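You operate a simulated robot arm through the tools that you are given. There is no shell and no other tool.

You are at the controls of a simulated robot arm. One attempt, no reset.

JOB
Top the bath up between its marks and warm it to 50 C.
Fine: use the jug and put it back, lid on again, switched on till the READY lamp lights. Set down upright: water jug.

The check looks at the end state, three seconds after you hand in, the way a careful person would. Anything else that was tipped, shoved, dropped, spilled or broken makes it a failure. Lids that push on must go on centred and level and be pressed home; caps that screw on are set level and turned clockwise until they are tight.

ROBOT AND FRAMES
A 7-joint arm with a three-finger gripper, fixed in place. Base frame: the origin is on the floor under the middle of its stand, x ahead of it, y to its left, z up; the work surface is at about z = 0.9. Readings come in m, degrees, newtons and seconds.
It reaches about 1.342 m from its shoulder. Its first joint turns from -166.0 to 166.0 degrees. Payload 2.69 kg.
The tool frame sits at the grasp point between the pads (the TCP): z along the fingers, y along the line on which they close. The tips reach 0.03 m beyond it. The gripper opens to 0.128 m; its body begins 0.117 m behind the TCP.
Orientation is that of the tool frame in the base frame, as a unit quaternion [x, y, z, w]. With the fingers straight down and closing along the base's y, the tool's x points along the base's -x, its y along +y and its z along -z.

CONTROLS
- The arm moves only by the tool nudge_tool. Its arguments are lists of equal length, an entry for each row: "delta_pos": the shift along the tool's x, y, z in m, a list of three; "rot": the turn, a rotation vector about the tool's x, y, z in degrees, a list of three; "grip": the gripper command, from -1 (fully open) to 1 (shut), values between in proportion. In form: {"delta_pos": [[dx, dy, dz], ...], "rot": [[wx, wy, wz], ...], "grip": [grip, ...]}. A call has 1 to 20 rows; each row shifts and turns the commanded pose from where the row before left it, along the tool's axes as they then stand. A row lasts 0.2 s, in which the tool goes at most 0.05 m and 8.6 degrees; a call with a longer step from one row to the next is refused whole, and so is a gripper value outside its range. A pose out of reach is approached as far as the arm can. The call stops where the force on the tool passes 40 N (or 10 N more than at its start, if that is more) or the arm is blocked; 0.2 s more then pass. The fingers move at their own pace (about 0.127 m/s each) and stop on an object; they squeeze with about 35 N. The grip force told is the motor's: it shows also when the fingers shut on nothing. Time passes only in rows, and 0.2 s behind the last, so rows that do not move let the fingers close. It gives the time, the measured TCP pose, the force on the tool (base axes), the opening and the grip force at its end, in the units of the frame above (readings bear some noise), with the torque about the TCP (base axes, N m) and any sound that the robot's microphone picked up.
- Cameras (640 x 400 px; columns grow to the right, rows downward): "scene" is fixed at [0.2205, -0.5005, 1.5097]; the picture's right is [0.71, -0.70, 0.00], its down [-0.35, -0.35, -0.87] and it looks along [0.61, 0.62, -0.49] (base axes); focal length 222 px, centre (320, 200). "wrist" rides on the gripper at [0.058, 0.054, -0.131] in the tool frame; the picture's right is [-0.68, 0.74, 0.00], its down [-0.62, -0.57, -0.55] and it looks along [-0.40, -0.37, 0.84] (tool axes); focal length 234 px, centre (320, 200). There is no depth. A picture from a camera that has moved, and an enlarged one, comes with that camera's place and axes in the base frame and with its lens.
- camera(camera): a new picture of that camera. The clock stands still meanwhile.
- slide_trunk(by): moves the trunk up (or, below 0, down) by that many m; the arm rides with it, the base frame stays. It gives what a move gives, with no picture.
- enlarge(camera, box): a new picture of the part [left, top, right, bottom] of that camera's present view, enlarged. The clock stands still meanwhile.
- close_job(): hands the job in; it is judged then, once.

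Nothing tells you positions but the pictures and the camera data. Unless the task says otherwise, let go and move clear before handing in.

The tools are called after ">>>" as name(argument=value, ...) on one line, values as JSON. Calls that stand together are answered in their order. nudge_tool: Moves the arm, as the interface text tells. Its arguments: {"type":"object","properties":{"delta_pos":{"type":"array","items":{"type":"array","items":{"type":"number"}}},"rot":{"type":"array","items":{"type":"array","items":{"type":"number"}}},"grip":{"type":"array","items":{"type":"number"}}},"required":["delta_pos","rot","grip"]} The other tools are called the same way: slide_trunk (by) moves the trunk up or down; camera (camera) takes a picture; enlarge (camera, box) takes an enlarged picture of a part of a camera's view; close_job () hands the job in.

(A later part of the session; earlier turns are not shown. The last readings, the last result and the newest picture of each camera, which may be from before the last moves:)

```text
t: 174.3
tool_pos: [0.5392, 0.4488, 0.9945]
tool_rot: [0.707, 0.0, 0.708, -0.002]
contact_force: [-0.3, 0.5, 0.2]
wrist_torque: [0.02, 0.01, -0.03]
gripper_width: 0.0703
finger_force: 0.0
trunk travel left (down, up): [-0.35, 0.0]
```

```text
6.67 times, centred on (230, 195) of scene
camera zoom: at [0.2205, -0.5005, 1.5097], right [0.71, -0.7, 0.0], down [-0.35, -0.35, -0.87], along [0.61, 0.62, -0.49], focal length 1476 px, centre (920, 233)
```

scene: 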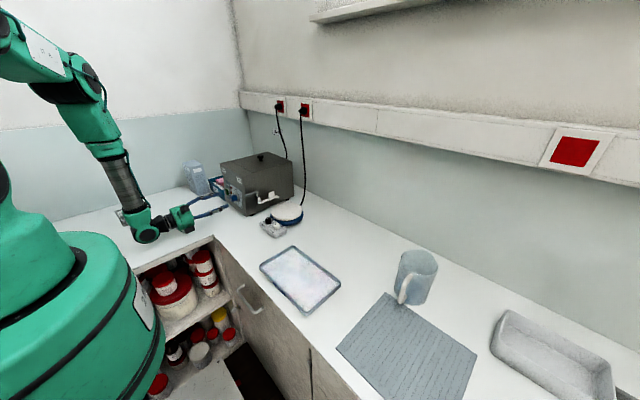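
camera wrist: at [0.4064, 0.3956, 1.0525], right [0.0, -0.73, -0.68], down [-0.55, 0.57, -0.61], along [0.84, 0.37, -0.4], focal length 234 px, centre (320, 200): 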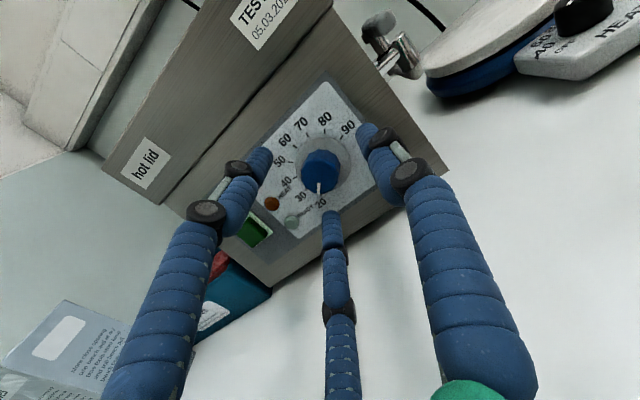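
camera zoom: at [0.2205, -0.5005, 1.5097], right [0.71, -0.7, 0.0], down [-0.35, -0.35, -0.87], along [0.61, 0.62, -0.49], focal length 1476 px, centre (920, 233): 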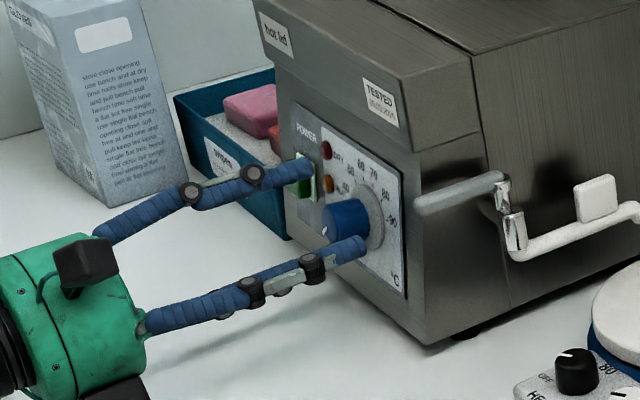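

The knob is centred between the fingers. I advance the last 14 mm and close on the knob.

>>> nudge_tool(delta_pos=[[0, 0, 0.007], [0, 0, 0.006], [0, 0, 0]], rot=[[0, 0, 0], [0, 0, 0], [0, 0, 0]], grip=[-0.1, -0.1, -0.1])

>>> enlarge(camera="wrist", box=[240, 100, 400, 240])

>>> enlarge(camera="scene", box=[210, 175, 260, 220])

```text
t: 175.1
tool_pos: [0.5524, 0.4492, 0.9933]
tool_rot: [0.707, 0.0, 0.708, -0.002]
contact_force: [0.4, -0.5, 0.8]
wrist_torque: [0.02, 0.02, -0.01]
gripper_width: 0.0704
finger_force: 0.1
trunk travel left (down, up): [-0.35, 0.0]
```

```text
2.86 times, centred on (320, 170) of wrist
camera zoom: at [0.4198, 0.395, 1.0521], right [0.0, -0.73, -0.68], down [-0.55, 0.57, -0.61], along [0.84, 0.37, -0.4], focal length 669 px, centre (320, 286)
```

zoom: 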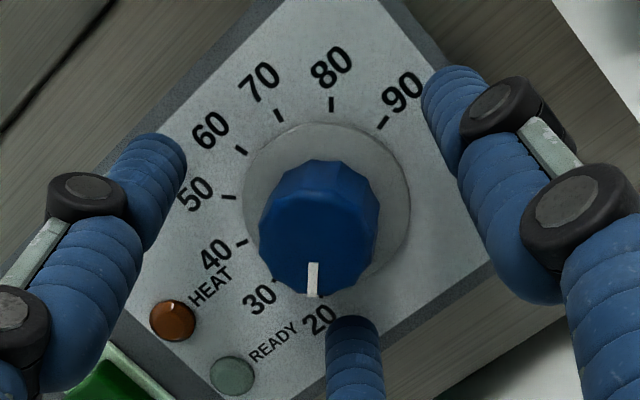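

```text
8.89 times, centred on (235, 198) of scene
camera zoom: at [0.2205, -0.5005, 1.5097], right [0.71, -0.7, 0.0], down [-0.35, -0.35, -0.87], along [0.61, 0.62, -0.49], focal length 1969 px, centre (1076, 222)
```

zoom: 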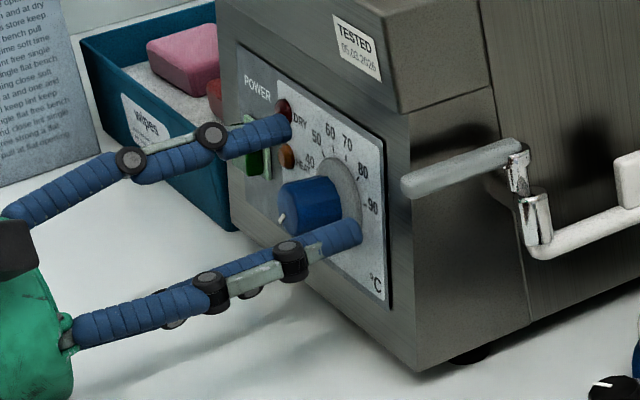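

The knob is centred. I close on it gently.

>>> nudge_tool(delta_pos=[[0, 0, 0], [0, 0, 0], [0, 0, 0], [0, 0, 0], [0, 0, 0]], rot=[[0, 0, 0], [0, 0, 0], [0, 0, 0], [0, 0, 0], [0, 0, 0]], grip=[0.2, 0.5, 1, 1, 1])

>>> enlarge(camera="wrist", box=[240, 100, 400, 240])

>>> enlarge(camera="scene", box=[210, 175, 260, 220])

```text
t: 176.0
tool_pos: [0.5513, 0.4527, 0.9902]
tool_rot: [0.708, 0.001, 0.706, -0.003]
contact_force: [10.1, 8.6, -17.3]
wrist_torque: [0.11, 0.85, 1.05]
gripper_width: 0.0311
finger_force: 45.0
trunk travel left (down, up): [-0.35, 0.0]
stopped in row 4: the force on the tool passed its limit at 44 N (the readings are from after the stop); the commanded pose is now the measured one
```

```text
2.86 times, centred on (320, 170) of wrist
camera zoom: at [0.4207, 0.3978, 1.0499], right [0.0, -0.73, -0.68], down [-0.56, 0.56, -0.61], along [0.83, 0.38, -0.41], focal length 669 px, centre (320, 286)
```

zoom: 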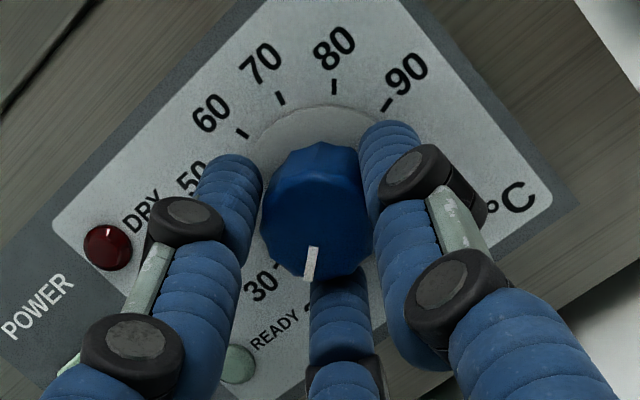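

```text
8.89 times, centred on (235, 198) of scene
camera zoom: at [0.2205, -0.5005, 1.5097], right [0.71, -0.7, 0.0], down [-0.35, -0.35, -0.87], along [0.61, 0.62, -0.49], focal length 1969 px, centre (1076, 222)
```

zoom: 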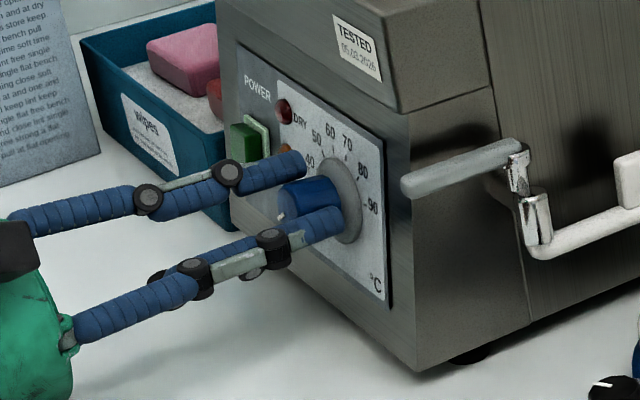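

The knob is gripped with a small side load. I ease the tool by about a millimetre to relieve it before turning.

>>> nudge_tool(delta_pos=[[-0.001, -0.0005, 0], [0, 0, 0]], rot=[[0, 0, 0], [0, 0, 0]], grip=[1, 1])

```text
t: 176.6
tool_pos: [0.5522, 0.4525, 0.9913]
tool_rot: [0.708, 0.001, 0.707, -0.002]
contact_force: [4.8, 12.3, -16.5]
wrist_torque: [0.05, 0.99, 0.52]
gripper_width: 0.0305
finger_force: 45.3
trunk travel left (down, up): [-0.35, 0.0]
```

>>> nudge_tool(delta_pos=[[-0.002, -0.0015, 0], [0, 0, 0]], rot=[[0, 0, 0], [0, 0, 0]], grip=[1, 1])

>>> enlarge(camera="wrist", box=[240, 100, 400, 240])

```text
t: 177.2
tool_pos: [0.5518, 0.4523, 0.99]
tool_rot: [0.707, -0.001, 0.707, -0.003]
contact_force: [10.6, -2.4, 7.3]
wrist_torque: [-0.05, -0.02, -0.3]
gripper_width: 0.0308
finger_force: 45.3
trunk travel left (down, up): [-0.35, 0.0]
```

```text
2.86 times, centred on (320, 170) of wrist
camera zoom: at [0.4201, 0.3983, 1.049], right [0.0, -0.73, -0.68], down [-0.55, 0.57, -0.61], along [0.83, 0.38, -0.4], focal length 669 px, centre (320, 286)
```

zoom: 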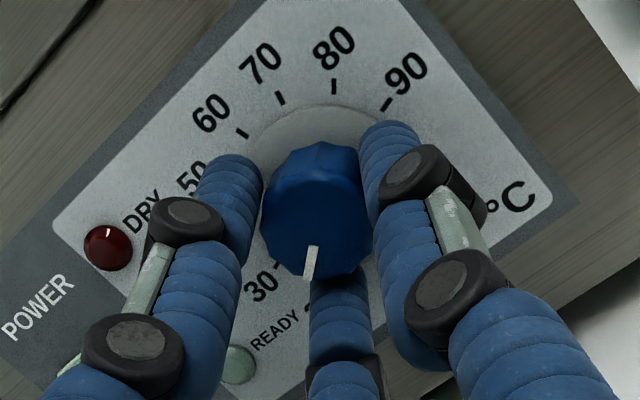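

The side load is mostly gone. I turn the dial clockwise by 45 degrees first.

>>> nudge_tool(delta_pos=[[0.0005, 0, 0], [0, 0, 0], [0, 0, 0], [0, 0, 0], [0, 0, 0], [0, 0, 0], [0, 0, 0], [0, 0, 0], [0, 0, 0], [0, 0, 0], [0, 0, 0], [0, 0, 0]], rot=[[0, 0, 2], [0, 0, 4.3], [0, 0, 4.3], [0, 0, 4.3], [0, 0, 4.3], [0, 0, 4.3], [0, 0, 4.3], [0, 0, 4.3], [0, 0, 4.3], [0, 0, 4.3], [0, 0, 4.3], [0, 0, 0]], grip=[1, 1, 1, 1, 1, 1, 1, 1, 1, 1, 1, 1])

>>> enlarge(camera="wrist", box=[240, 100, 400, 240])

>>> enlarge(camera="scene", box=[200, 165, 260, 225])

```text
t: 179.8
tool_pos: [0.5499, 0.4515, 0.9909]
tool_rot: [0.654, -0.272, 0.651, -0.274]
contact_force: [6.2, -12.3, 15.5]
wrist_torque: [0.01, 0.18, -0.37]
gripper_width: 0.0306
finger_force: 44.9
trunk travel left (down, up): [-0.35, 0.0]
```

```text
2.86 times, centred on (320, 170) of wrist
camera zoom: at [0.4187, 0.372, 0.9945], right [0.0, -0.04, -1.0], down [-0.55, 0.83, -0.03], along [0.83, 0.55, -0.02], focal length 669 px, centre (320, 286)
```

zoom: 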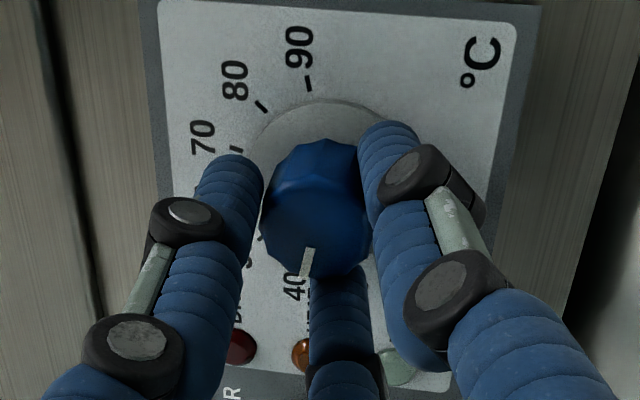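

```text
6.67 times, centred on (230, 195) of scene
camera zoom: at [0.2205, -0.5005, 1.5097], right [0.71, -0.7, 0.0], down [-0.35, -0.35, -0.87], along [0.61, 0.62, -0.49], focal length 1476 px, centre (920, 233)
```

zoom: 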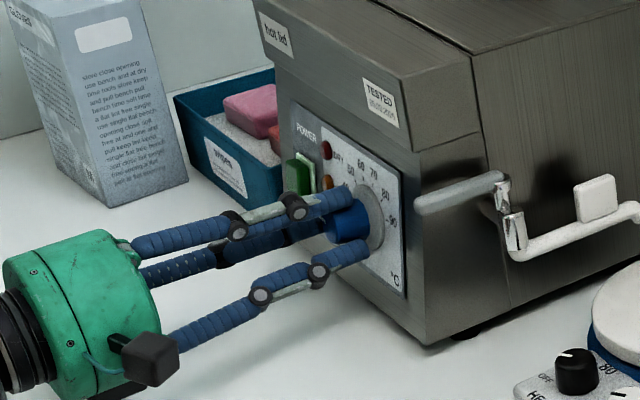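

The pointer follows the gripper and is about at 35. I relieve the side load and turn the remaining 45 degrees.

>>> nudge_tool(delta_pos=[[0.0012, 0, 0], [0, 0, 0], [0, 0, 0], [0, 0, 0], [0, 0, 0], [0, 0, 0], [0, 0, 0], [0, 0, 0], [0, 0, 0], [0, 0, 0], [0, 0, 0], [0, 0, 0]], rot=[[0, 0, 2], [0, 0, 4.3], [0, 0, 4.3], [0, 0, 4.3], [0, 0, 4.3], [0, 0, 4.3], [0, 0, 4.3], [0, 0, 4.3], [0, 0, 4.3], [0, 0, 4.3], [0, 0, 4.3], [0, 0, 0]], grip=[1, 1, 1, 1, 1, 1, 1, 1, 1, 1, 1, 1])

>>> enlarge(camera="wrist", box=[240, 100, 400, 240])

>>> enlarge(camera="scene", box=[200, 165, 260, 225])

```text
t: 182.4
tool_pos: [0.55, 0.4517, 0.9913]
tool_rot: [-0.501, 0.501, -0.497, 0.502]
contact_force: [1.1, -0.6, -8.0]
wrist_torque: [0.01, 0.79, 0.05]
gripper_width: 0.0307
finger_force: 45.3
trunk travel left (down, up): [-0.35, 0.0]
```

```text
2.86 times, centred on (320, 170) of wrist
camera zoom: at [0.4187, 0.3931, 0.9372], right [-0.01, 0.68, -0.73], down [-0.55, 0.61, 0.57], along [0.83, 0.41, 0.37], focal length 669 px, centre (320, 286)
```

zoom: 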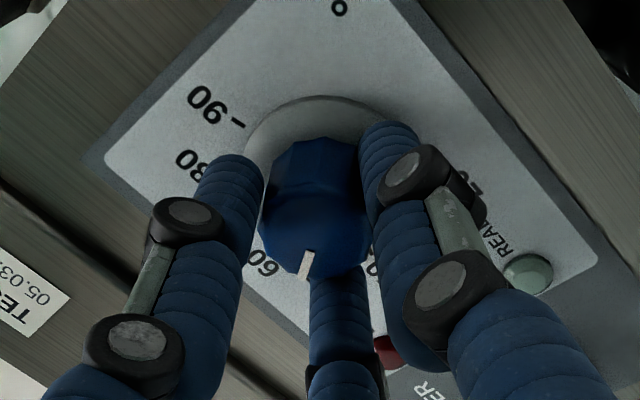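

```text
6.67 times, centred on (230, 195) of scene
camera zoom: at [0.2205, -0.5005, 1.5097], right [0.71, -0.7, 0.0], down [-0.35, -0.35, -0.87], along [0.61, 0.62, -0.49], focal length 1476 px, centre (920, 233)
```

zoom: 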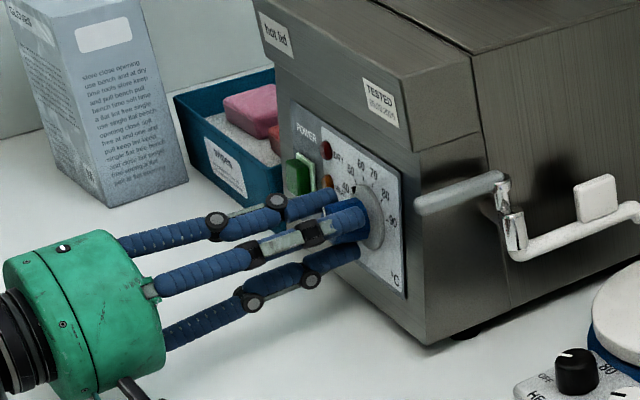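

The pointer now lies midway between 40 and 60. I release the knob, back off and check.

>>> nudge_tool(delta_pos=[[0, 0, 0], [0, 0, 0], [0, 0, -0.02], [0, 0, -0.03], [0, 0, -0.02], [0, 0, 0]], rot=[[0, 0, 0], [0, 0, 0], [0, 0, 0], [0, 0, 0], [0, 0, 0], [0, 0, 0]], grip=[0.3, -0.1, -0.1, -0.1, -0.1, -0.1])

>>> camera(camera="wrist")

>>> enlarge(camera="scene", box=[215, 175, 260, 220])

```text
t: 183.8
tool_pos: [0.4825, 0.4501, 0.9907]
tool_rot: [-0.501, 0.5, -0.497, 0.502]
contact_force: [-0.9, 0.0, 0.0]
wrist_torque: [0.01, -0.03, 0.03]
gripper_width: 0.0705
finger_force: 0.0
trunk travel left (down, up): [-0.35, 0.0]
```

```text
taken
camera wrist: at [0.3494, 0.392, 0.9375], right [0.0, 0.68, -0.73], down [-0.55, 0.61, 0.57], along [0.83, 0.41, 0.37], focal length 234 px, centre (320, 200)
```

wrist: 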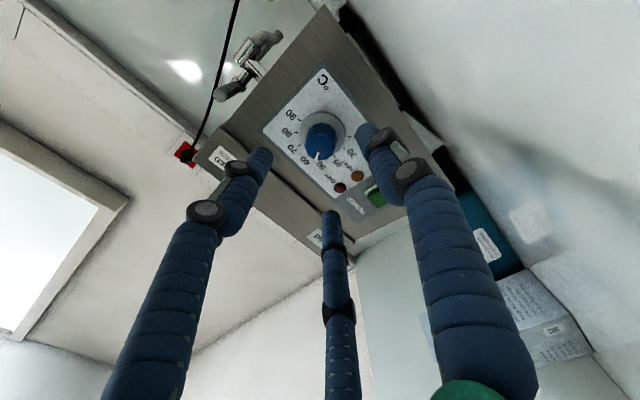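

```text
8.89 times, centred on (238, 198) of scene
camera zoom: at [0.2205, -0.5005, 1.5097], right [0.71, -0.7, 0.0], down [-0.35, -0.35, -0.87], along [0.61, 0.62, -0.49], focal length 1969 px, centre (1053, 222)
```

zoom: 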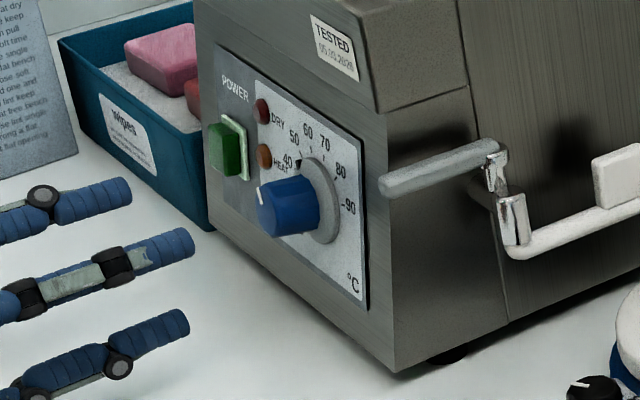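

>>> enlarge(camera="wrist", box=[260, 80, 390, 200])

```text
3.33 times, centred on (325, 140) of wrist
camera zoom: at [0.3494, 0.392, 0.9375], right [0.0, 0.68, -0.73], down [-0.55, 0.61, 0.57], along [0.83, 0.41, 0.37], focal length 781 px, centre (303, 400)
```

zoom: 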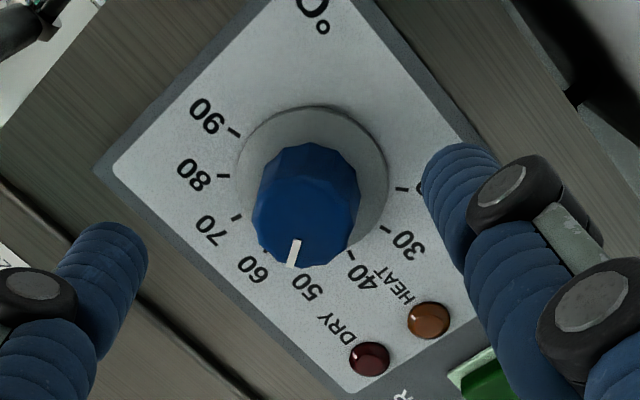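

The pointer has landed a little past 50 (about 53), since closing the fingers nudged it. I roll the wrist back at this distance to get the clear upright view and measure it.

>>> nudge_tool(delta_pos=[[0, 0, 0], [0, 0, 0], [0, 0, 0], [0, 0, 0], [0, 0, 0], [0, 0, 0], [0, 0, 0], [0, 0, 0], [0, 0, 0], [0, 0, 0], [0, 0, 0], [0, 0, 0]], rot=[[0, 0, -8.2], [0, 0, -8.2], [0, 0, -8.2], [0, 0, -8.2], [0, 0, -8.2], [0, 0, -8.2], [0, 0, -8.2], [0, 0, -8.2], [0, 0, -8.2], [0, 0, -8.2], [0, 0, -8], [0, 0, 0]], grip=[-0.1, -0.1, -0.1, -0.1, -0.1, -0.1, -0.1, -0.1, -0.1, -0.1, -0.1, -0.1])

>>> enlarge(camera="wrist", box=[260, 70, 380, 200])

>>> enlarge(camera="wrist", box=[285, 100, 350, 165])

```text
t: 186.4
tool_pos: [0.4827, 0.4497, 0.9914]
tool_rot: [0.708, 0.001, 0.707, -0.003]
contact_force: [-0.4, 0.2, 0.4]
wrist_torque: [0.03, -0.02, 0.05]
gripper_width: 0.0706
finger_force: 0.1
trunk travel left (down, up): [-0.35, 0.0]
```

```text
3.08 times, centred on (320, 135) of wrist
camera zoom: at [0.3502, 0.3967, 1.0498], right [0.0, -0.73, -0.68], down [-0.55, 0.56, -0.61], along [0.83, 0.38, -0.4], focal length 720 px, centre (320, 400)
```

zoom: 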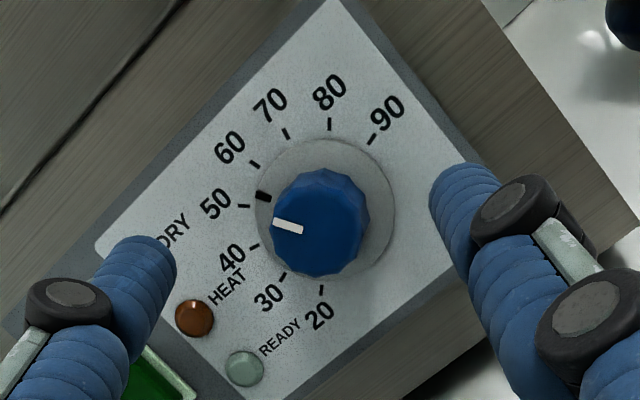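

```text
6.15 times, centred on (318, 132) of wrist
camera zoom: at [0.3502, 0.3967, 1.0498], right [0.0, -0.73, -0.68], down [-0.55, 0.56, -0.61], along [0.83, 0.38, -0.4], focal length 1441 px, centre (335, 615)
```

zoom: 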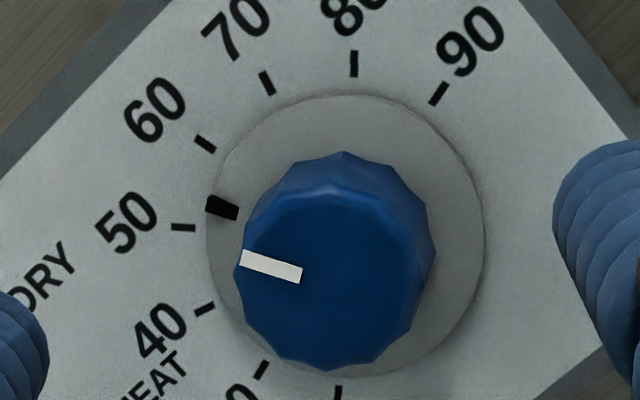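

Measured against the ticks, the pointer is at about 53.4 °C, so it needs about 10 degrees back anticlockwise. I go in again at this same roll, where the knob's facets should match the fingers, grip and turn back.

>>> nudge_tool(delta_pos=[[0, 0, 0.02], [0, 0, 0.02], [0, 0, 0.015], [0, 0, 0.013], [0, 0, 0]], rot=[[0, 0, 0], [0, 0, 0], [0, 0, 0], [0, 0, 0], [0, 0, 0]], grip=[-0.1, -0.1, -0.1, -0.1, -0.1])

>>> nudge_tool(delta_pos=[[0, 0, 0], [0, 0, 0], [0, 0, 0], [0, 0, 0]], rot=[[0, 0, 0], [0, 0, 0], [0, 0, 0], [0, 0, 0]], grip=[0.2, 0.42, 0.47, 0.52])

>>> enlarge(camera="wrist", box=[240, 100, 400, 240])

```text
t: 187.6
tool_pos: [0.5467, 0.4533, 0.9936]
tool_rot: [0.708, 0.001, 0.707, -0.003]
contact_force: [-0.3, -0.5, -0.1]
wrist_torque: [0.0, -0.01, 0.01]
gripper_width: 0.0704
finger_force: 0.1
trunk travel left (down, up): [-0.35, 0.0]
```

```text
t: 188.6
tool_pos: [0.5474, 0.4538, 0.994]
tool_rot: [0.708, 0.0, 0.706, -0.003]
contact_force: [-1.0, -1.5, -2.9]
wrist_torque: [-0.01, 0.13, -0.09]
gripper_width: 0.0321
finger_force: 17.8
trunk travel left (down, up): [-0.35, 0.0]
```

```text
2.86 times, centred on (320, 170) of wrist
camera zoom: at [0.4162, 0.3987, 1.051], right [0.0, -0.73, -0.68], down [-0.55, 0.56, -0.61], along [0.83, 0.38, -0.4], focal length 669 px, centre (320, 286)
```

zoom: 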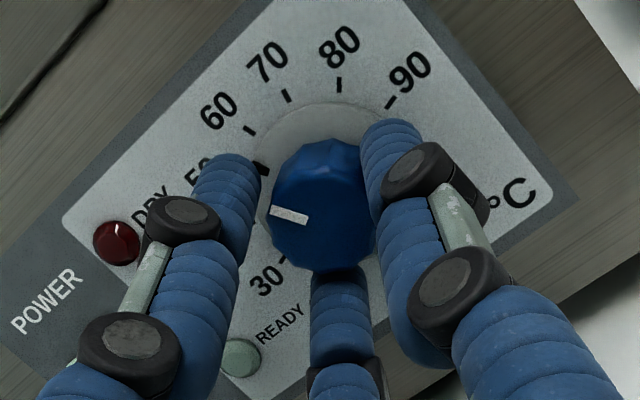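

The knob is held lightly, pointer unchanged. I firm up the grip a little and turn it back 10.5 degrees.

>>> nudge_tool(delta_pos=[[0, 0, 0], [0, 0, 0], [0, 0, 0], [0, 0, 0], [0, 0, 0], [0, 0, 0]], rot=[[0, 0, 0], [0, 0, -2.5], [0, 0, -3], [0, 0, -3], [0, 0, -2], [0, 0, 0]], grip=[0.6, 0.6, 0.6, 0.6, 0.6, 0.6])

>>> enlarge(camera="wrist", box=[240, 100, 400, 240])

```text
t: 190.0
tool_pos: [0.547, 0.4526, 0.992]
tool_rot: [0.704, 0.065, 0.704, 0.061]
contact_force: [-17.4, 4.1, -9.5]
wrist_torque: [0.04, 0.59, 0.21]
gripper_width: 0.0303
finger_force: 45.2
trunk travel left (down, up): [-0.35, 0.0]
```

```text
2.86 times, centred on (320, 170) of wrist
camera zoom: at [0.4163, 0.4095, 1.0585], right [0.0, -0.85, -0.53], down [-0.55, 0.44, -0.71], along [0.83, 0.3, -0.46], focal length 669 px, centre (320, 286)
```

zoom: 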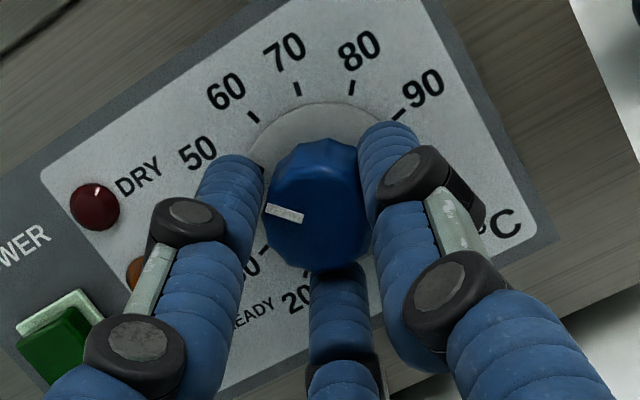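

I release, back off and measure the pointer again.

>>> nudge_tool(delta_pos=[[0, 0, 0], [0, 0, 0], [0, 0, -0.02], [0, 0, -0.025], [0, 0, -0.02], [0, 0, 0]], rot=[[0, 0, 0], [0, 0, 0], [0, 0, 0], [0, 0, 0], [0, 0, 0], [0, 0, 0]], grip=[0.3, -0.1, -0.1, -0.1, -0.1, -0.1])

>>> enlarge(camera="wrist", box=[285, 100, 350, 165])

>>> enlarge(camera="wrist", box=[240, 70, 400, 200])

```text
t: 191.4
tool_pos: [0.483, 0.4526, 0.9885]
tool_rot: [0.705, 0.065, 0.704, 0.062]
contact_force: [-0.2, -0.6, 0.7]
wrist_torque: [0.01, 0.01, 0.02]
gripper_width: 0.0704
finger_force: 0.1
trunk travel left (down, up): [-0.35, 0.0]
```

```text
6.15 times, centred on (318, 132) of wrist
camera zoom: at [0.3516, 0.4092, 1.0575], right [0.0, -0.85, -0.53], down [-0.55, 0.44, -0.71], along [0.83, 0.3, -0.46], focal length 1441 px, centre (335, 615)
```

zoom: 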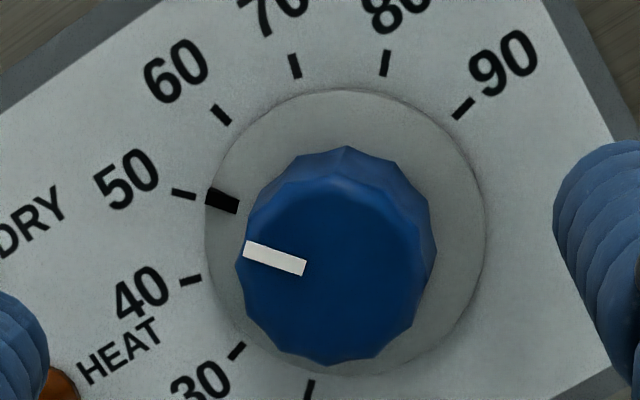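

```text
3.08 times, centred on (320, 135) of wrist
camera zoom: at [0.3516, 0.4092, 1.0575], right [0.0, -0.85, -0.53], down [-0.55, 0.44, -0.71], along [0.83, 0.3, -0.46], focal length 720 px, centre (320, 400)
```

zoom: 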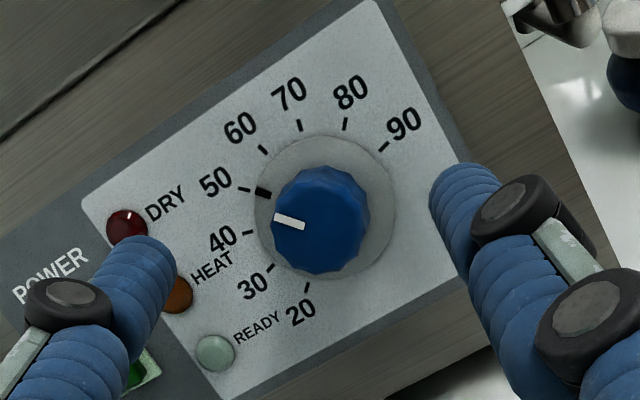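

The pointer is now at roughly 50.6–51. A tiny further nudge of about 2 degrees back will centre it; regripping at this roll should already do most of it.

>>> nudge_tool(delta_pos=[[0, 0, 0.02], [0, 0, 0.02], [0, 0, 0.015], [0, 0, 0.01], [0, 0, 0], [0, 0, 0], [0, 0, 0], [0, 0, 0], [0, 0, 0], [0, 0, 0], [0, 0, 0]], rot=[[0, 0, 0], [0, 0, 0], [0, 0, 0], [0, 0, 0], [0, 0, 0], [0, 0, 0], [0, 0, 0], [0, 0, 0], [0, 0, 0], [0, 0, -1.2], [0, 0, 0]], grip=[-0.1, -0.1, -0.1, -0.1, -0.1, 0.2, 0.42, 0.5, 0.6, 0.6, 0.6])

>>> nudge_tool(delta_pos=[[0, 0, 0], [0, 0, 0], [0, 0, -0.02], [0, 0, -0.025], [0, 0, -0.02], [0, 0, 0]], rot=[[0, 0, 0], [0, 0, 0], [0, 0, 0], [0, 0, 0], [0, 0, 0], [0, 0, 0]], grip=[0.3, -0.1, -0.1, -0.1, -0.1, -0.1])

>>> enlarge(camera="wrist", box=[285, 100, 350, 165])

```text
t: 193.8
tool_pos: [0.5497, 0.4522, 0.991]
tool_rot: [0.704, 0.073, 0.703, 0.069]
contact_force: [2.9, 2.6, -9.7]
wrist_torque: [-0.01, 0.21, 0.02]
gripper_width: 0.0321
finger_force: 4.5
trunk travel left (down, up): [-0.35, 0.0]
```

```text
t: 195.2
tool_pos: [0.4848, 0.4516, 0.9918]
tool_rot: [0.704, 0.074, 0.703, 0.069]
contact_force: [0.5, -0.5, -0.3]
wrist_torque: [0.02, 0.0, 0.0]
gripper_width: 0.0704
finger_force: 0.0
trunk travel left (down, up): [-0.35, 0.0]
```

```text
6.15 times, centred on (318, 132) of wrist
camera zoom: at [0.3526, 0.4104, 1.0592], right [0.0, -0.86, -0.52], down [-0.55, 0.43, -0.72], along [0.83, 0.29, -0.47], focal length 1441 px, centre (335, 615)
```

zoom: 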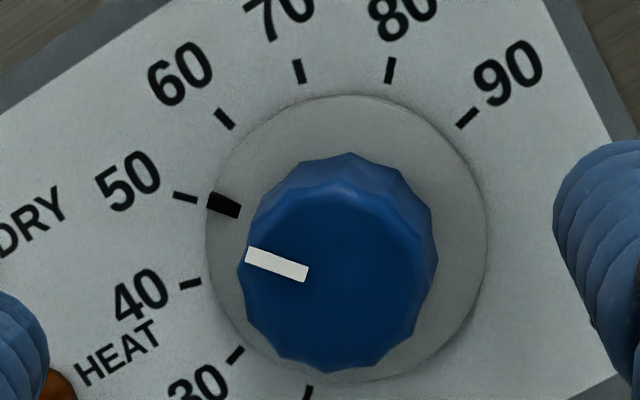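

The pointer hardly moved (still about 50.6–51) because the grip stayed light. I regrip once more with a firm squeeze at this roll, which should pull it back the last 2 degrees.

>>> nudge_tool(delta_pos=[[0, 0, 0.02], [0, 0, 0.02], [0, 0, 0.015], [0, 0, 0.01], [0, 0, 0], [0, 0, 0], [0, 0, 0], [0, 0, 0], [0, 0, 0], [0, 0, 0]], rot=[[0, 0, 0], [0, 0, 0], [0, 0, 0], [0, 0, 0], [0, 0, 0], [0, 0, 0], [0, 0, 0], [0, 0, 0], [0, 0, 0], [0, 0, 0]], grip=[-0.1, -0.1, -0.1, -0.1, -0.1, 0.2, 0.42, 0.55, 0.7, 0.7])

>>> nudge_tool(delta_pos=[[0, 0, 0], [0, 0, 0], [0, 0, -0.02], [0, 0, -0.025], [0, 0, -0.02], [0, 0, 0]], rot=[[0, 0, 0], [0, 0, 0], [0, 0, 0], [0, 0, 0], [0, 0, 0], [0, 0, 0]], grip=[0.3, -0.1, -0.1, -0.1, -0.1, -0.1])

>>> enlarge(camera="wrist", box=[285, 100, 350, 165])

```text
t: 197.4
tool_pos: [0.5493, 0.4525, 0.9912]
tool_rot: [0.704, 0.072, 0.703, 0.07]
contact_force: [0.1, 3.3, -6.8]
wrist_torque: [0.0, 0.28, 0.1]
gripper_width: 0.031
finger_force: 9.0
trunk travel left (down, up): [-0.35, 0.0]
```

```text
t: 198.8
tool_pos: [0.4833, 0.451, 0.9913]
tool_rot: [0.704, 0.072, 0.703, 0.069]
contact_force: [-0.1, 0.3, 0.5]
wrist_torque: [0.02, -0.02, -0.02]
gripper_width: 0.0704
finger_force: 0.1
trunk travel left (down, up): [-0.35, 0.0]
```

```text
6.15 times, centred on (318, 132) of wrist
camera zoom: at [0.3519, 0.4094, 1.0588], right [0.0, -0.86, -0.52], down [-0.55, 0.43, -0.72], along [0.83, 0.29, -0.47], focal length 1441 px, centre (335, 615)
```

zoom: 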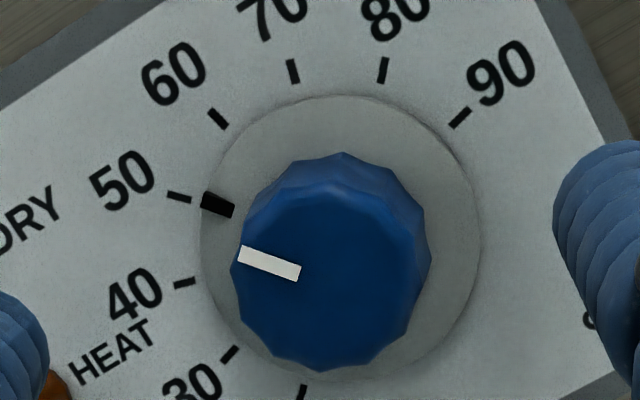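

Carefully computed, the pointer still sits around 51. I grip once more firmly and turn back another 4.5 degrees (about 1.5 of which gets lost as play).

>>> nudge_tool(delta_pos=[[0, 0, 0.02], [0, 0, 0.02], [0, 0, 0.015], [0, 0, 0.01], [0, 0, 0], [0, 0, 0], [0, 0, 0], [0, 0, 0], [0, 0, 0], [0, 0, 0], [0, 0, 0], [0, 0, 0], [0, 0, 0]], rot=[[0, 0, 0], [0, 0, 0], [0, 0, 0], [0, 0, 0], [0, 0, 0], [0, 0, 0], [0, 0, 0], [0, 0, 0], [0, 0, 0], [0, 0, -1.5], [0, 0, -1.5], [0, 0, -1.5], [0, 0, 0]], grip=[-0.1, -0.1, -0.1, -0.1, -0.1, 0.2, 0.42, 0.6, 0.8, 0.8, 0.8, 0.8, 0.8])

>>> nudge_tool(delta_pos=[[0, 0, 0], [0, 0, 0], [0, 0, -0.02], [0, 0, -0.025], [0, 0, -0.02], [0, 0, 0]], rot=[[0, 0, 0], [0, 0, 0], [0, 0, 0], [0, 0, 0], [0, 0, 0], [0, 0, 0]], grip=[0.3, -0.1, -0.1, -0.1, -0.1, -0.1])

>>> enlarge(camera="wrist", box=[285, 100, 350, 165])

```text
t: 201.6
tool_pos: [0.5479, 0.4517, 0.9917]
tool_rot: [0.7, 0.099, 0.701, 0.097]
contact_force: [-3.6, 7.0, 0.5]
wrist_torque: [0.0, 0.2, 0.14]
gripper_width: 0.031
finger_force: 13.5
trunk travel left (down, up): [-0.35, 0.0]
```

```text
t: 203.0
tool_pos: [0.4819, 0.4525, 0.9921]
tool_rot: [0.7, 0.1, 0.7, 0.096]
contact_force: [-0.1, -0.2, 0.1]
wrist_torque: [0.03, 0.03, -0.01]
gripper_width: 0.0706
finger_force: 0.0
trunk travel left (down, up): [-0.35, 0.0]
```

```text
6.15 times, centred on (318, 132) of wrist
camera zoom: at [0.3503, 0.4157, 1.0623], right [0.0, -0.89, -0.45], down [-0.55, 0.37, -0.75], along [0.83, 0.25, -0.49], focal length 1441 px, centre (335, 615)
```

zoom: 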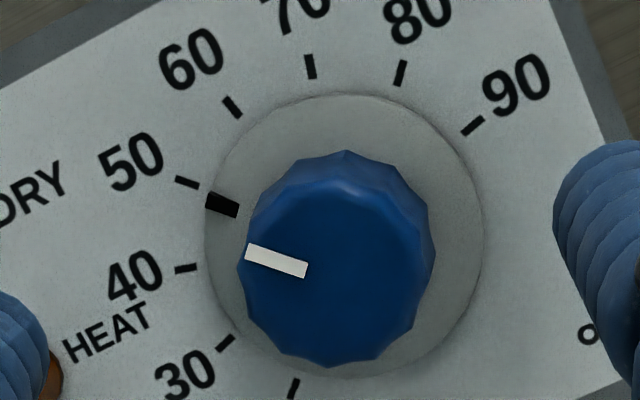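

The pointer is now at about 49.3. One more small touch of +2.5 degrees should bring it onto 50.

>>> nudge_tool(delta_pos=[[0, 0, 0.02], [0, 0, 0.02], [0, 0, 0.015], [0, 0, 0.01], [0, 0, 0], [0, 0, 0], [0, 0, 0], [0, 0, 0], [0, 0, 0], [0, 0, 0], [0, 0, 0], [0, 0, 0]], rot=[[0, 0, 0], [0, 0, 0], [0, 0, 0], [0, 0, 0], [0, 0, 0], [0, 0, 0], [0, 0, 0], [0, 0, 0], [0, 0, 0], [0, 0, 1.2], [0, 0, 1.3], [0, 0, 0]], grip=[-0.1, -0.1, -0.1, -0.1, -0.1, 0.2, 0.42, 0.6, 0.8, 0.8, 0.8, 0.8])

>>> nudge_tool(delta_pos=[[0, 0, 0], [0, 0, 0], [0, 0, -0.02], [0, 0, -0.025], [0, 0, -0.02], [0, 0, 0]], rot=[[0, 0, 0], [0, 0, 0], [0, 0, 0], [0, 0, 0], [0, 0, 0], [0, 0, 0]], grip=[0.3, -0.1, -0.1, -0.1, -0.1, -0.1])

>>> enlarge(camera="wrist", box=[285, 100, 350, 165])

```text
t: 205.6
tool_pos: [0.5467, 0.4514, 0.9912]
tool_rot: [0.702, 0.085, 0.702, 0.081]
contact_force: [-10.7, 5.6, -3.9]
wrist_torque: [-0.01, 0.38, 0.19]
gripper_width: 0.031
finger_force: 14.0
trunk travel left (down, up): [-0.35, 0.0]
```

```text
t: 207.0
tool_pos: [0.4845, 0.451, 0.9914]
tool_rot: [0.702, 0.085, 0.702, 0.082]
contact_force: [0.2, -0.3, 0.4]
wrist_torque: [-0.01, -0.01, -0.01]
gripper_width: 0.0705
finger_force: 0.0
trunk travel left (down, up): [-0.35, 0.0]
```

```text
6.15 times, centred on (318, 132) of wrist
camera zoom: at [0.3543, 0.4115, 1.0619], right [0.0, -0.87, -0.49], down [-0.55, 0.4, -0.73], along [0.83, 0.27, -0.48], focal length 1441 px, centre (335, 615)
```

zoom: 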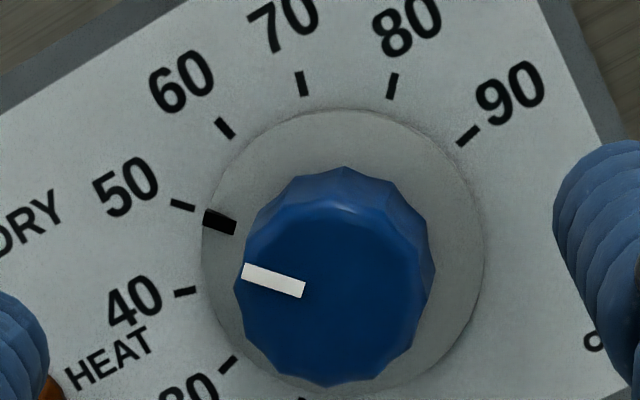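

By the same measure the pointer is now at 50.0. Next is the POWER switch: I back off and look at it closely.

>>> nudge_tool(delta_pos=[[0, 0, -0.02], [0, -0.03, -0.01], [0, -0.02, 0], [0, 0, 0]], rot=[[0, 0, 8.4], [0, 0, 5.3], [0, 0, 0], [0, 0, 0]], grip=[1, 1, 1, 1])

>>> camera(camera="wrist")

>>> enlarge(camera="scene", box=[215, 175, 260, 220])

```text
t: 208.0
tool_pos: [0.4567, 0.5006, 0.9869]
tool_rot: [0.708, 0.0, 0.706, -0.004]
contact_force: [0.4, -0.7, 0.4]
wrist_torque: [-0.03, 0.0, -0.01]
gripper_width: 0.0021
finger_force: 31.4
trunk travel left (down, up): [-0.35, 0.0]
```

```text
taken
camera wrist: at [0.3254, 0.4464, 1.0457], right [0.0, -0.73, -0.68], down [-0.55, 0.57, -0.61], along [0.83, 0.38, -0.4], focal length 234 px, centre (320, 200)
```

wrist: 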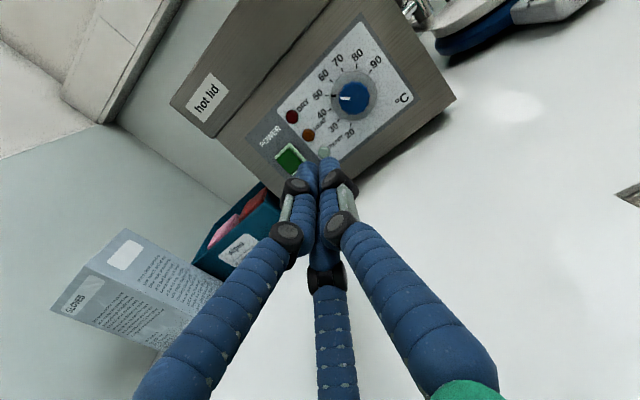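

```text
8.89 times, centred on (238, 198) of scene
camera zoom: at [0.2205, -0.5005, 1.5097], right [0.71, -0.7, 0.0], down [-0.35, -0.35, -0.87], along [0.61, 0.62, -0.49], focal length 1969 px, centre (1053, 222)
```

zoom: 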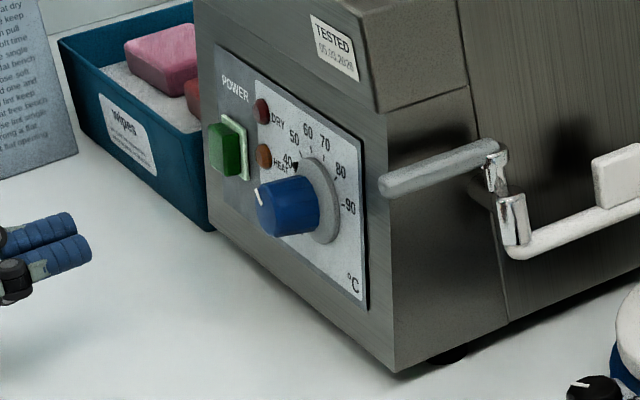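

>>> enlarge(camera="wrist", box=[240, 70, 400, 190])

>>> enlarge(camera="scene", box=[218, 182, 240, 204])

```text
3.33 times, centred on (320, 130) of wrist
camera zoom: at [0.3254, 0.4464, 1.0457], right [0.0, -0.73, -0.68], down [-0.55, 0.57, -0.61], along [0.83, 0.38, -0.4], focal length 781 px, centre (320, 433)
```

zoom: 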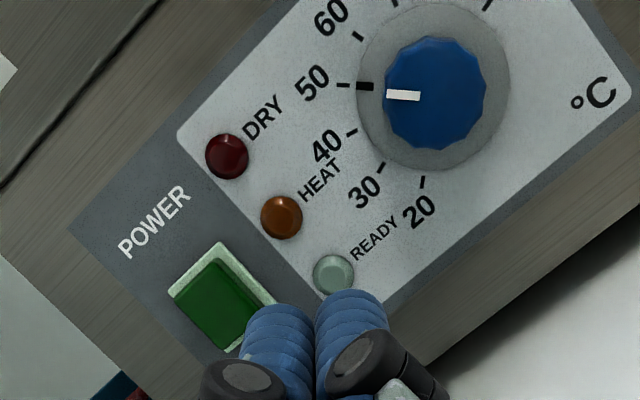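

```text
16.00 times, centred on (229, 193) of scene
camera zoom: at [0.2205, -0.5005, 1.5097], right [0.71, -0.7, 0.0], down [-0.35, -0.35, -0.87], along [0.61, 0.62, -0.49], focal length 3544 px, centre (1776, 312)
```

zoom: 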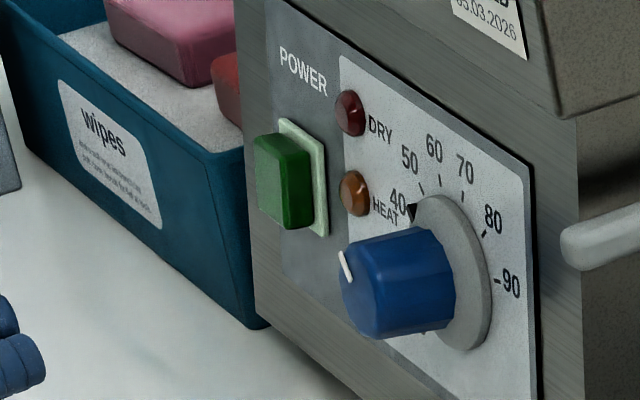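

The pointer lines up with the 50 tick from this angle too. The POWER push-button is at about y 0.548, z 0.990. I move in front of it with the fingers closed.

>>> nudge_tool(delta_pos=[[-0.0007, -0.025, 0], [-0.0007, -0.025, 0.01], [0, 0, 0.025], [0, 0, 0.02], [0, 0, 0]], rot=[[0, 0, 0], [0, 0, 0], [0, 0, 0], [0, 0, 0], [0, 0, 0]], grip=[1, 1, 1, 1, 1])

>>> camera(camera="wrist")

>>> enlarge(camera="scene", box=[205, 170, 255, 215])

```text
t: 209.2
tool_pos: [0.5093, 0.5536, 0.9869]
tool_rot: [0.707, 0.001, 0.707, -0.003]
contact_force: [0.0, -0.7, -0.2]
wrist_torque: [0.01, -0.02, -0.01]
gripper_width: 0.002
finger_force: 31.5
trunk travel left (down, up): [-0.35, 0.0]
```

```text
taken
camera wrist: at [0.3779, 0.4989, 1.045], right [0.0, -0.73, -0.68], down [-0.55, 0.56, -0.61], along [0.83, 0.38, -0.4], focal length 234 px, centre (320, 200)
```

wrist: 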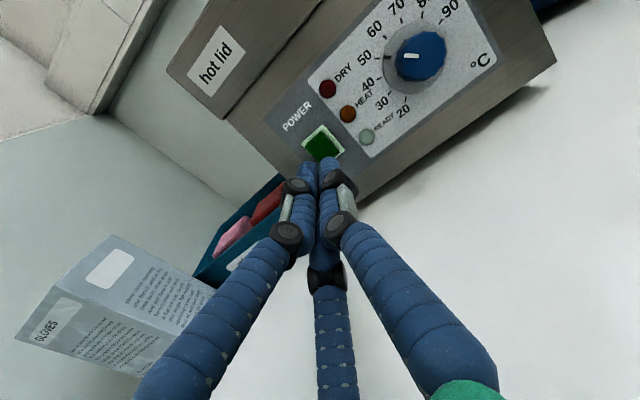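

```text
8.89 times, centred on (230, 192) of scene
camera zoom: at [0.2205, -0.5005, 1.5097], right [0.71, -0.7, 0.0], down [-0.35, -0.35, -0.87], along [0.61, 0.62, -0.49], focal length 1969 px, centre (1120, 267)
```

zoom: 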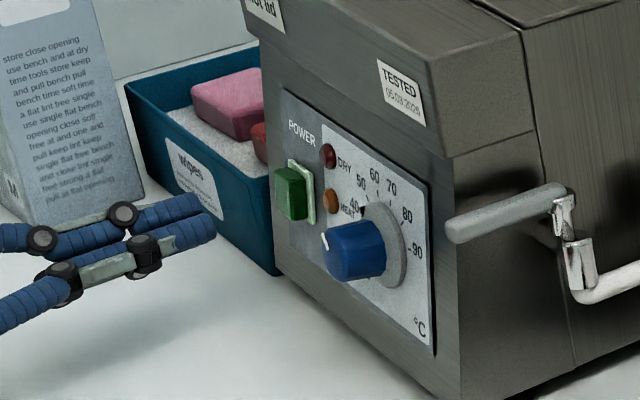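

The button is about 5 mm right and 5 mm above my axis; I correct and approach.

>>> nudge_tool(delta_pos=[[0.005, 0.003, 0], [0, 0, 0.015], [0, 0, 0.012], [0, 0, 0]], rot=[[0, 0, 0], [0, 0, 0], [0, 0, 0], [0, 0, 0]], grip=[1, 1, 1, 1])

>>> camera(camera="wrist")

>>> enlarge(camera="scene", box=[205, 170, 255, 215])

```text
t: 210.2
tool_pos: [0.5345, 0.5488, 0.9925]
tool_rot: [0.708, 0.001, 0.707, -0.004]
contact_force: [-0.1, 0.2, -0.3]
wrist_torque: [0.0, 0.0, -0.02]
gripper_width: 0.0018
finger_force: 31.4
trunk travel left (down, up): [-0.35, 0.0]
```

```text
taken
camera wrist: at [0.4041, 0.4942, 1.0514], right [0.0, -0.73, -0.68], down [-0.55, 0.57, -0.61], along [0.83, 0.38, -0.4], focal length 234 px, centre (320, 200)
```

wrist: 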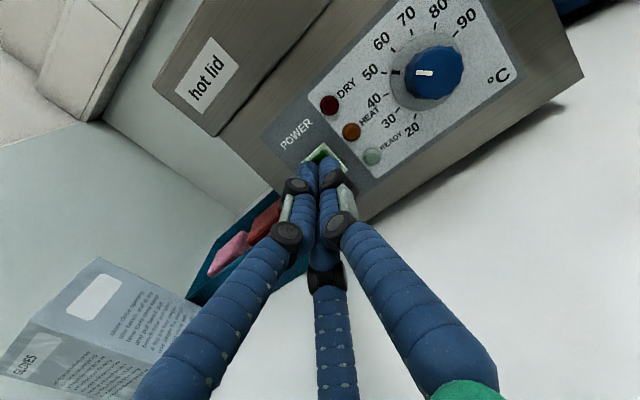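

```text
8.89 times, centred on (230, 192) of scene
camera zoom: at [0.2205, -0.5005, 1.5097], right [0.71, -0.7, 0.0], down [-0.35, -0.35, -0.87], along [0.61, 0.62, -0.49], focal length 1969 px, centre (1120, 267)
```

zoom: 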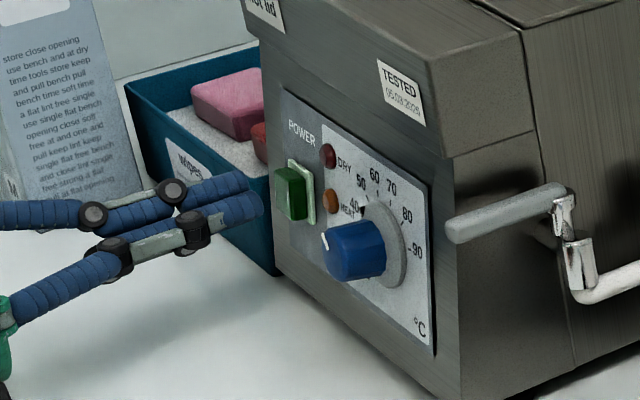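

The tips are about 2 cm from the button. I advance in small steps watching the force.

>>> nudge_tool(delta_pos=[[0, 0, 0.006], [0, 0, 0.004], [0, 0, 0]], rot=[[0, 0, 0], [0, 0, 0], [0, 0, 0]], grip=[1, 1, 1])

>>> nudge_tool(delta_pos=[[0, 0, 0.003], [0, 0, 0]], rot=[[0, 0, 0], [0, 0, 0]], grip=[1, 1])

>>> enlarge(camera="scene", box=[215, 175, 245, 205])

```text
t: 211.0
tool_pos: [0.5463, 0.548, 0.994]
tool_rot: [0.707, 0.001, 0.707, -0.003]
contact_force: [0.5, 0.2, -0.3]
wrist_torque: [0.02, 0.0, 0.02]
gripper_width: 0.0017
finger_force: 31.6
trunk travel left (down, up): [-0.35, 0.0]
```

```text
t: 211.6
tool_pos: [0.5491, 0.5487, 0.9939]
tool_rot: [0.708, 0.001, 0.707, -0.004]
contact_force: [-0.8, 0.6, 0.1]
wrist_torque: [-0.04, 0.05, -0.01]
gripper_width: 0.0019
finger_force: 31.6
trunk travel left (down, up): [-0.35, 0.0]
```

```text
13.33 times, centred on (230, 190) of scene
camera zoom: at [0.2205, -0.5005, 1.5097], right [0.71, -0.7, 0.0], down [-0.35, -0.35, -0.87], along [0.61, 0.62, -0.49], focal length 2953 px, centre (1520, 333)
```

zoom: 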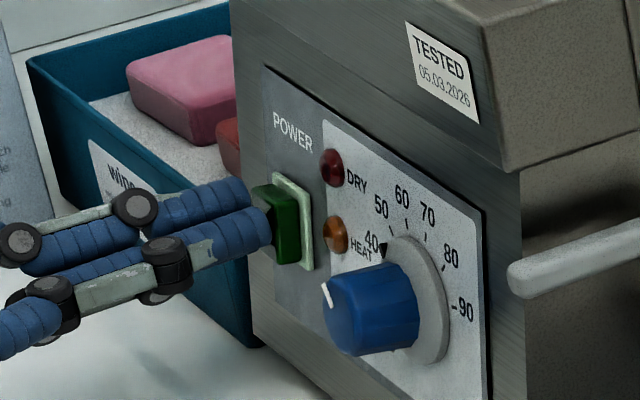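

The tips are almost on the button. I continue in 2 mm steps.

>>> nudge_tool(delta_pos=[[0, 0, 0.002], [0, 0, 0.002], [0, 0, 0]], rot=[[0, 0, 0], [0, 0, 0], [0, 0, 0]], grip=[1, 1, 1])

>>> enlarge(camera="scene", box=[215, 175, 245, 205])

```text
t: 212.4
tool_pos: [0.5534, 0.5488, 0.994]
tool_rot: [0.707, 0.001, 0.707, -0.004]
contact_force: [0.3, 0.3, -0.1]
wrist_torque: [-0.01, 0.0, -0.03]
gripper_width: 0.0019
finger_force: 31.4
trunk travel left (down, up): [-0.35, 0.0]
```

```text
13.33 times, centred on (230, 190) of scene
camera zoom: at [0.2205, -0.5005, 1.5097], right [0.71, -0.7, 0.0], down [-0.35, -0.35, -0.87], along [0.61, 0.62, -0.49], focal length 2953 px, centre (1520, 333)
```

zoom: 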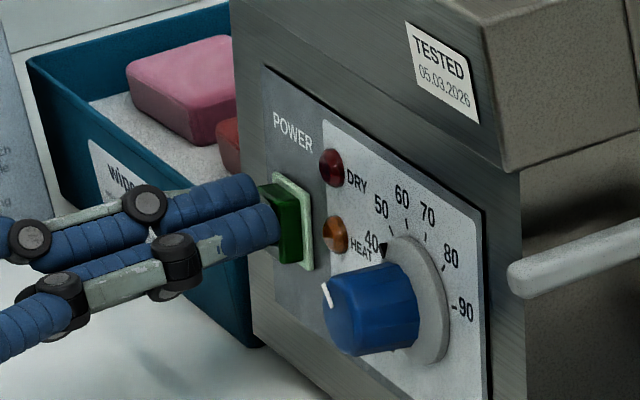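

>>> nudge_tool(delta_pos=[[0, 0, 0.002], [0, 0, 0.002], [0, 0, 0]], rot=[[0, 0, 0], [0, 0, 0], [0, 0, 0]], grip=[1, 1, 1])

>>> enlarge(camera="scene", box=[215, 175, 245, 205])

```text
t: 213.2
tool_pos: [0.557, 0.5486, 0.9936]
tool_rot: [0.707, 0.0, 0.707, -0.003]
contact_force: [-2.2, 1.0, -1.1]
wrist_torque: [0.0, 0.05, -0.03]
gripper_width: 0.0021
finger_force: 31.3
trunk travel left (down, up): [-0.35, 0.0]
heard: click
```

```text
13.33 times, centred on (230, 190) of scene
camera zoom: at [0.2205, -0.5005, 1.5097], right [0.71, -0.7, 0.0], down [-0.35, -0.35, -0.87], along [0.61, 0.62, -0.49], focal length 2953 px, centre (1520, 333)
```

zoom: 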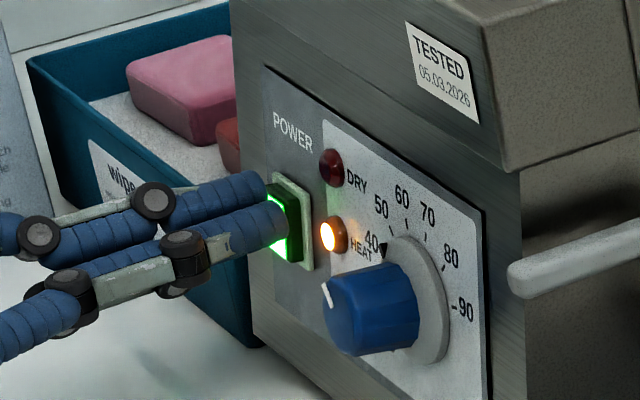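

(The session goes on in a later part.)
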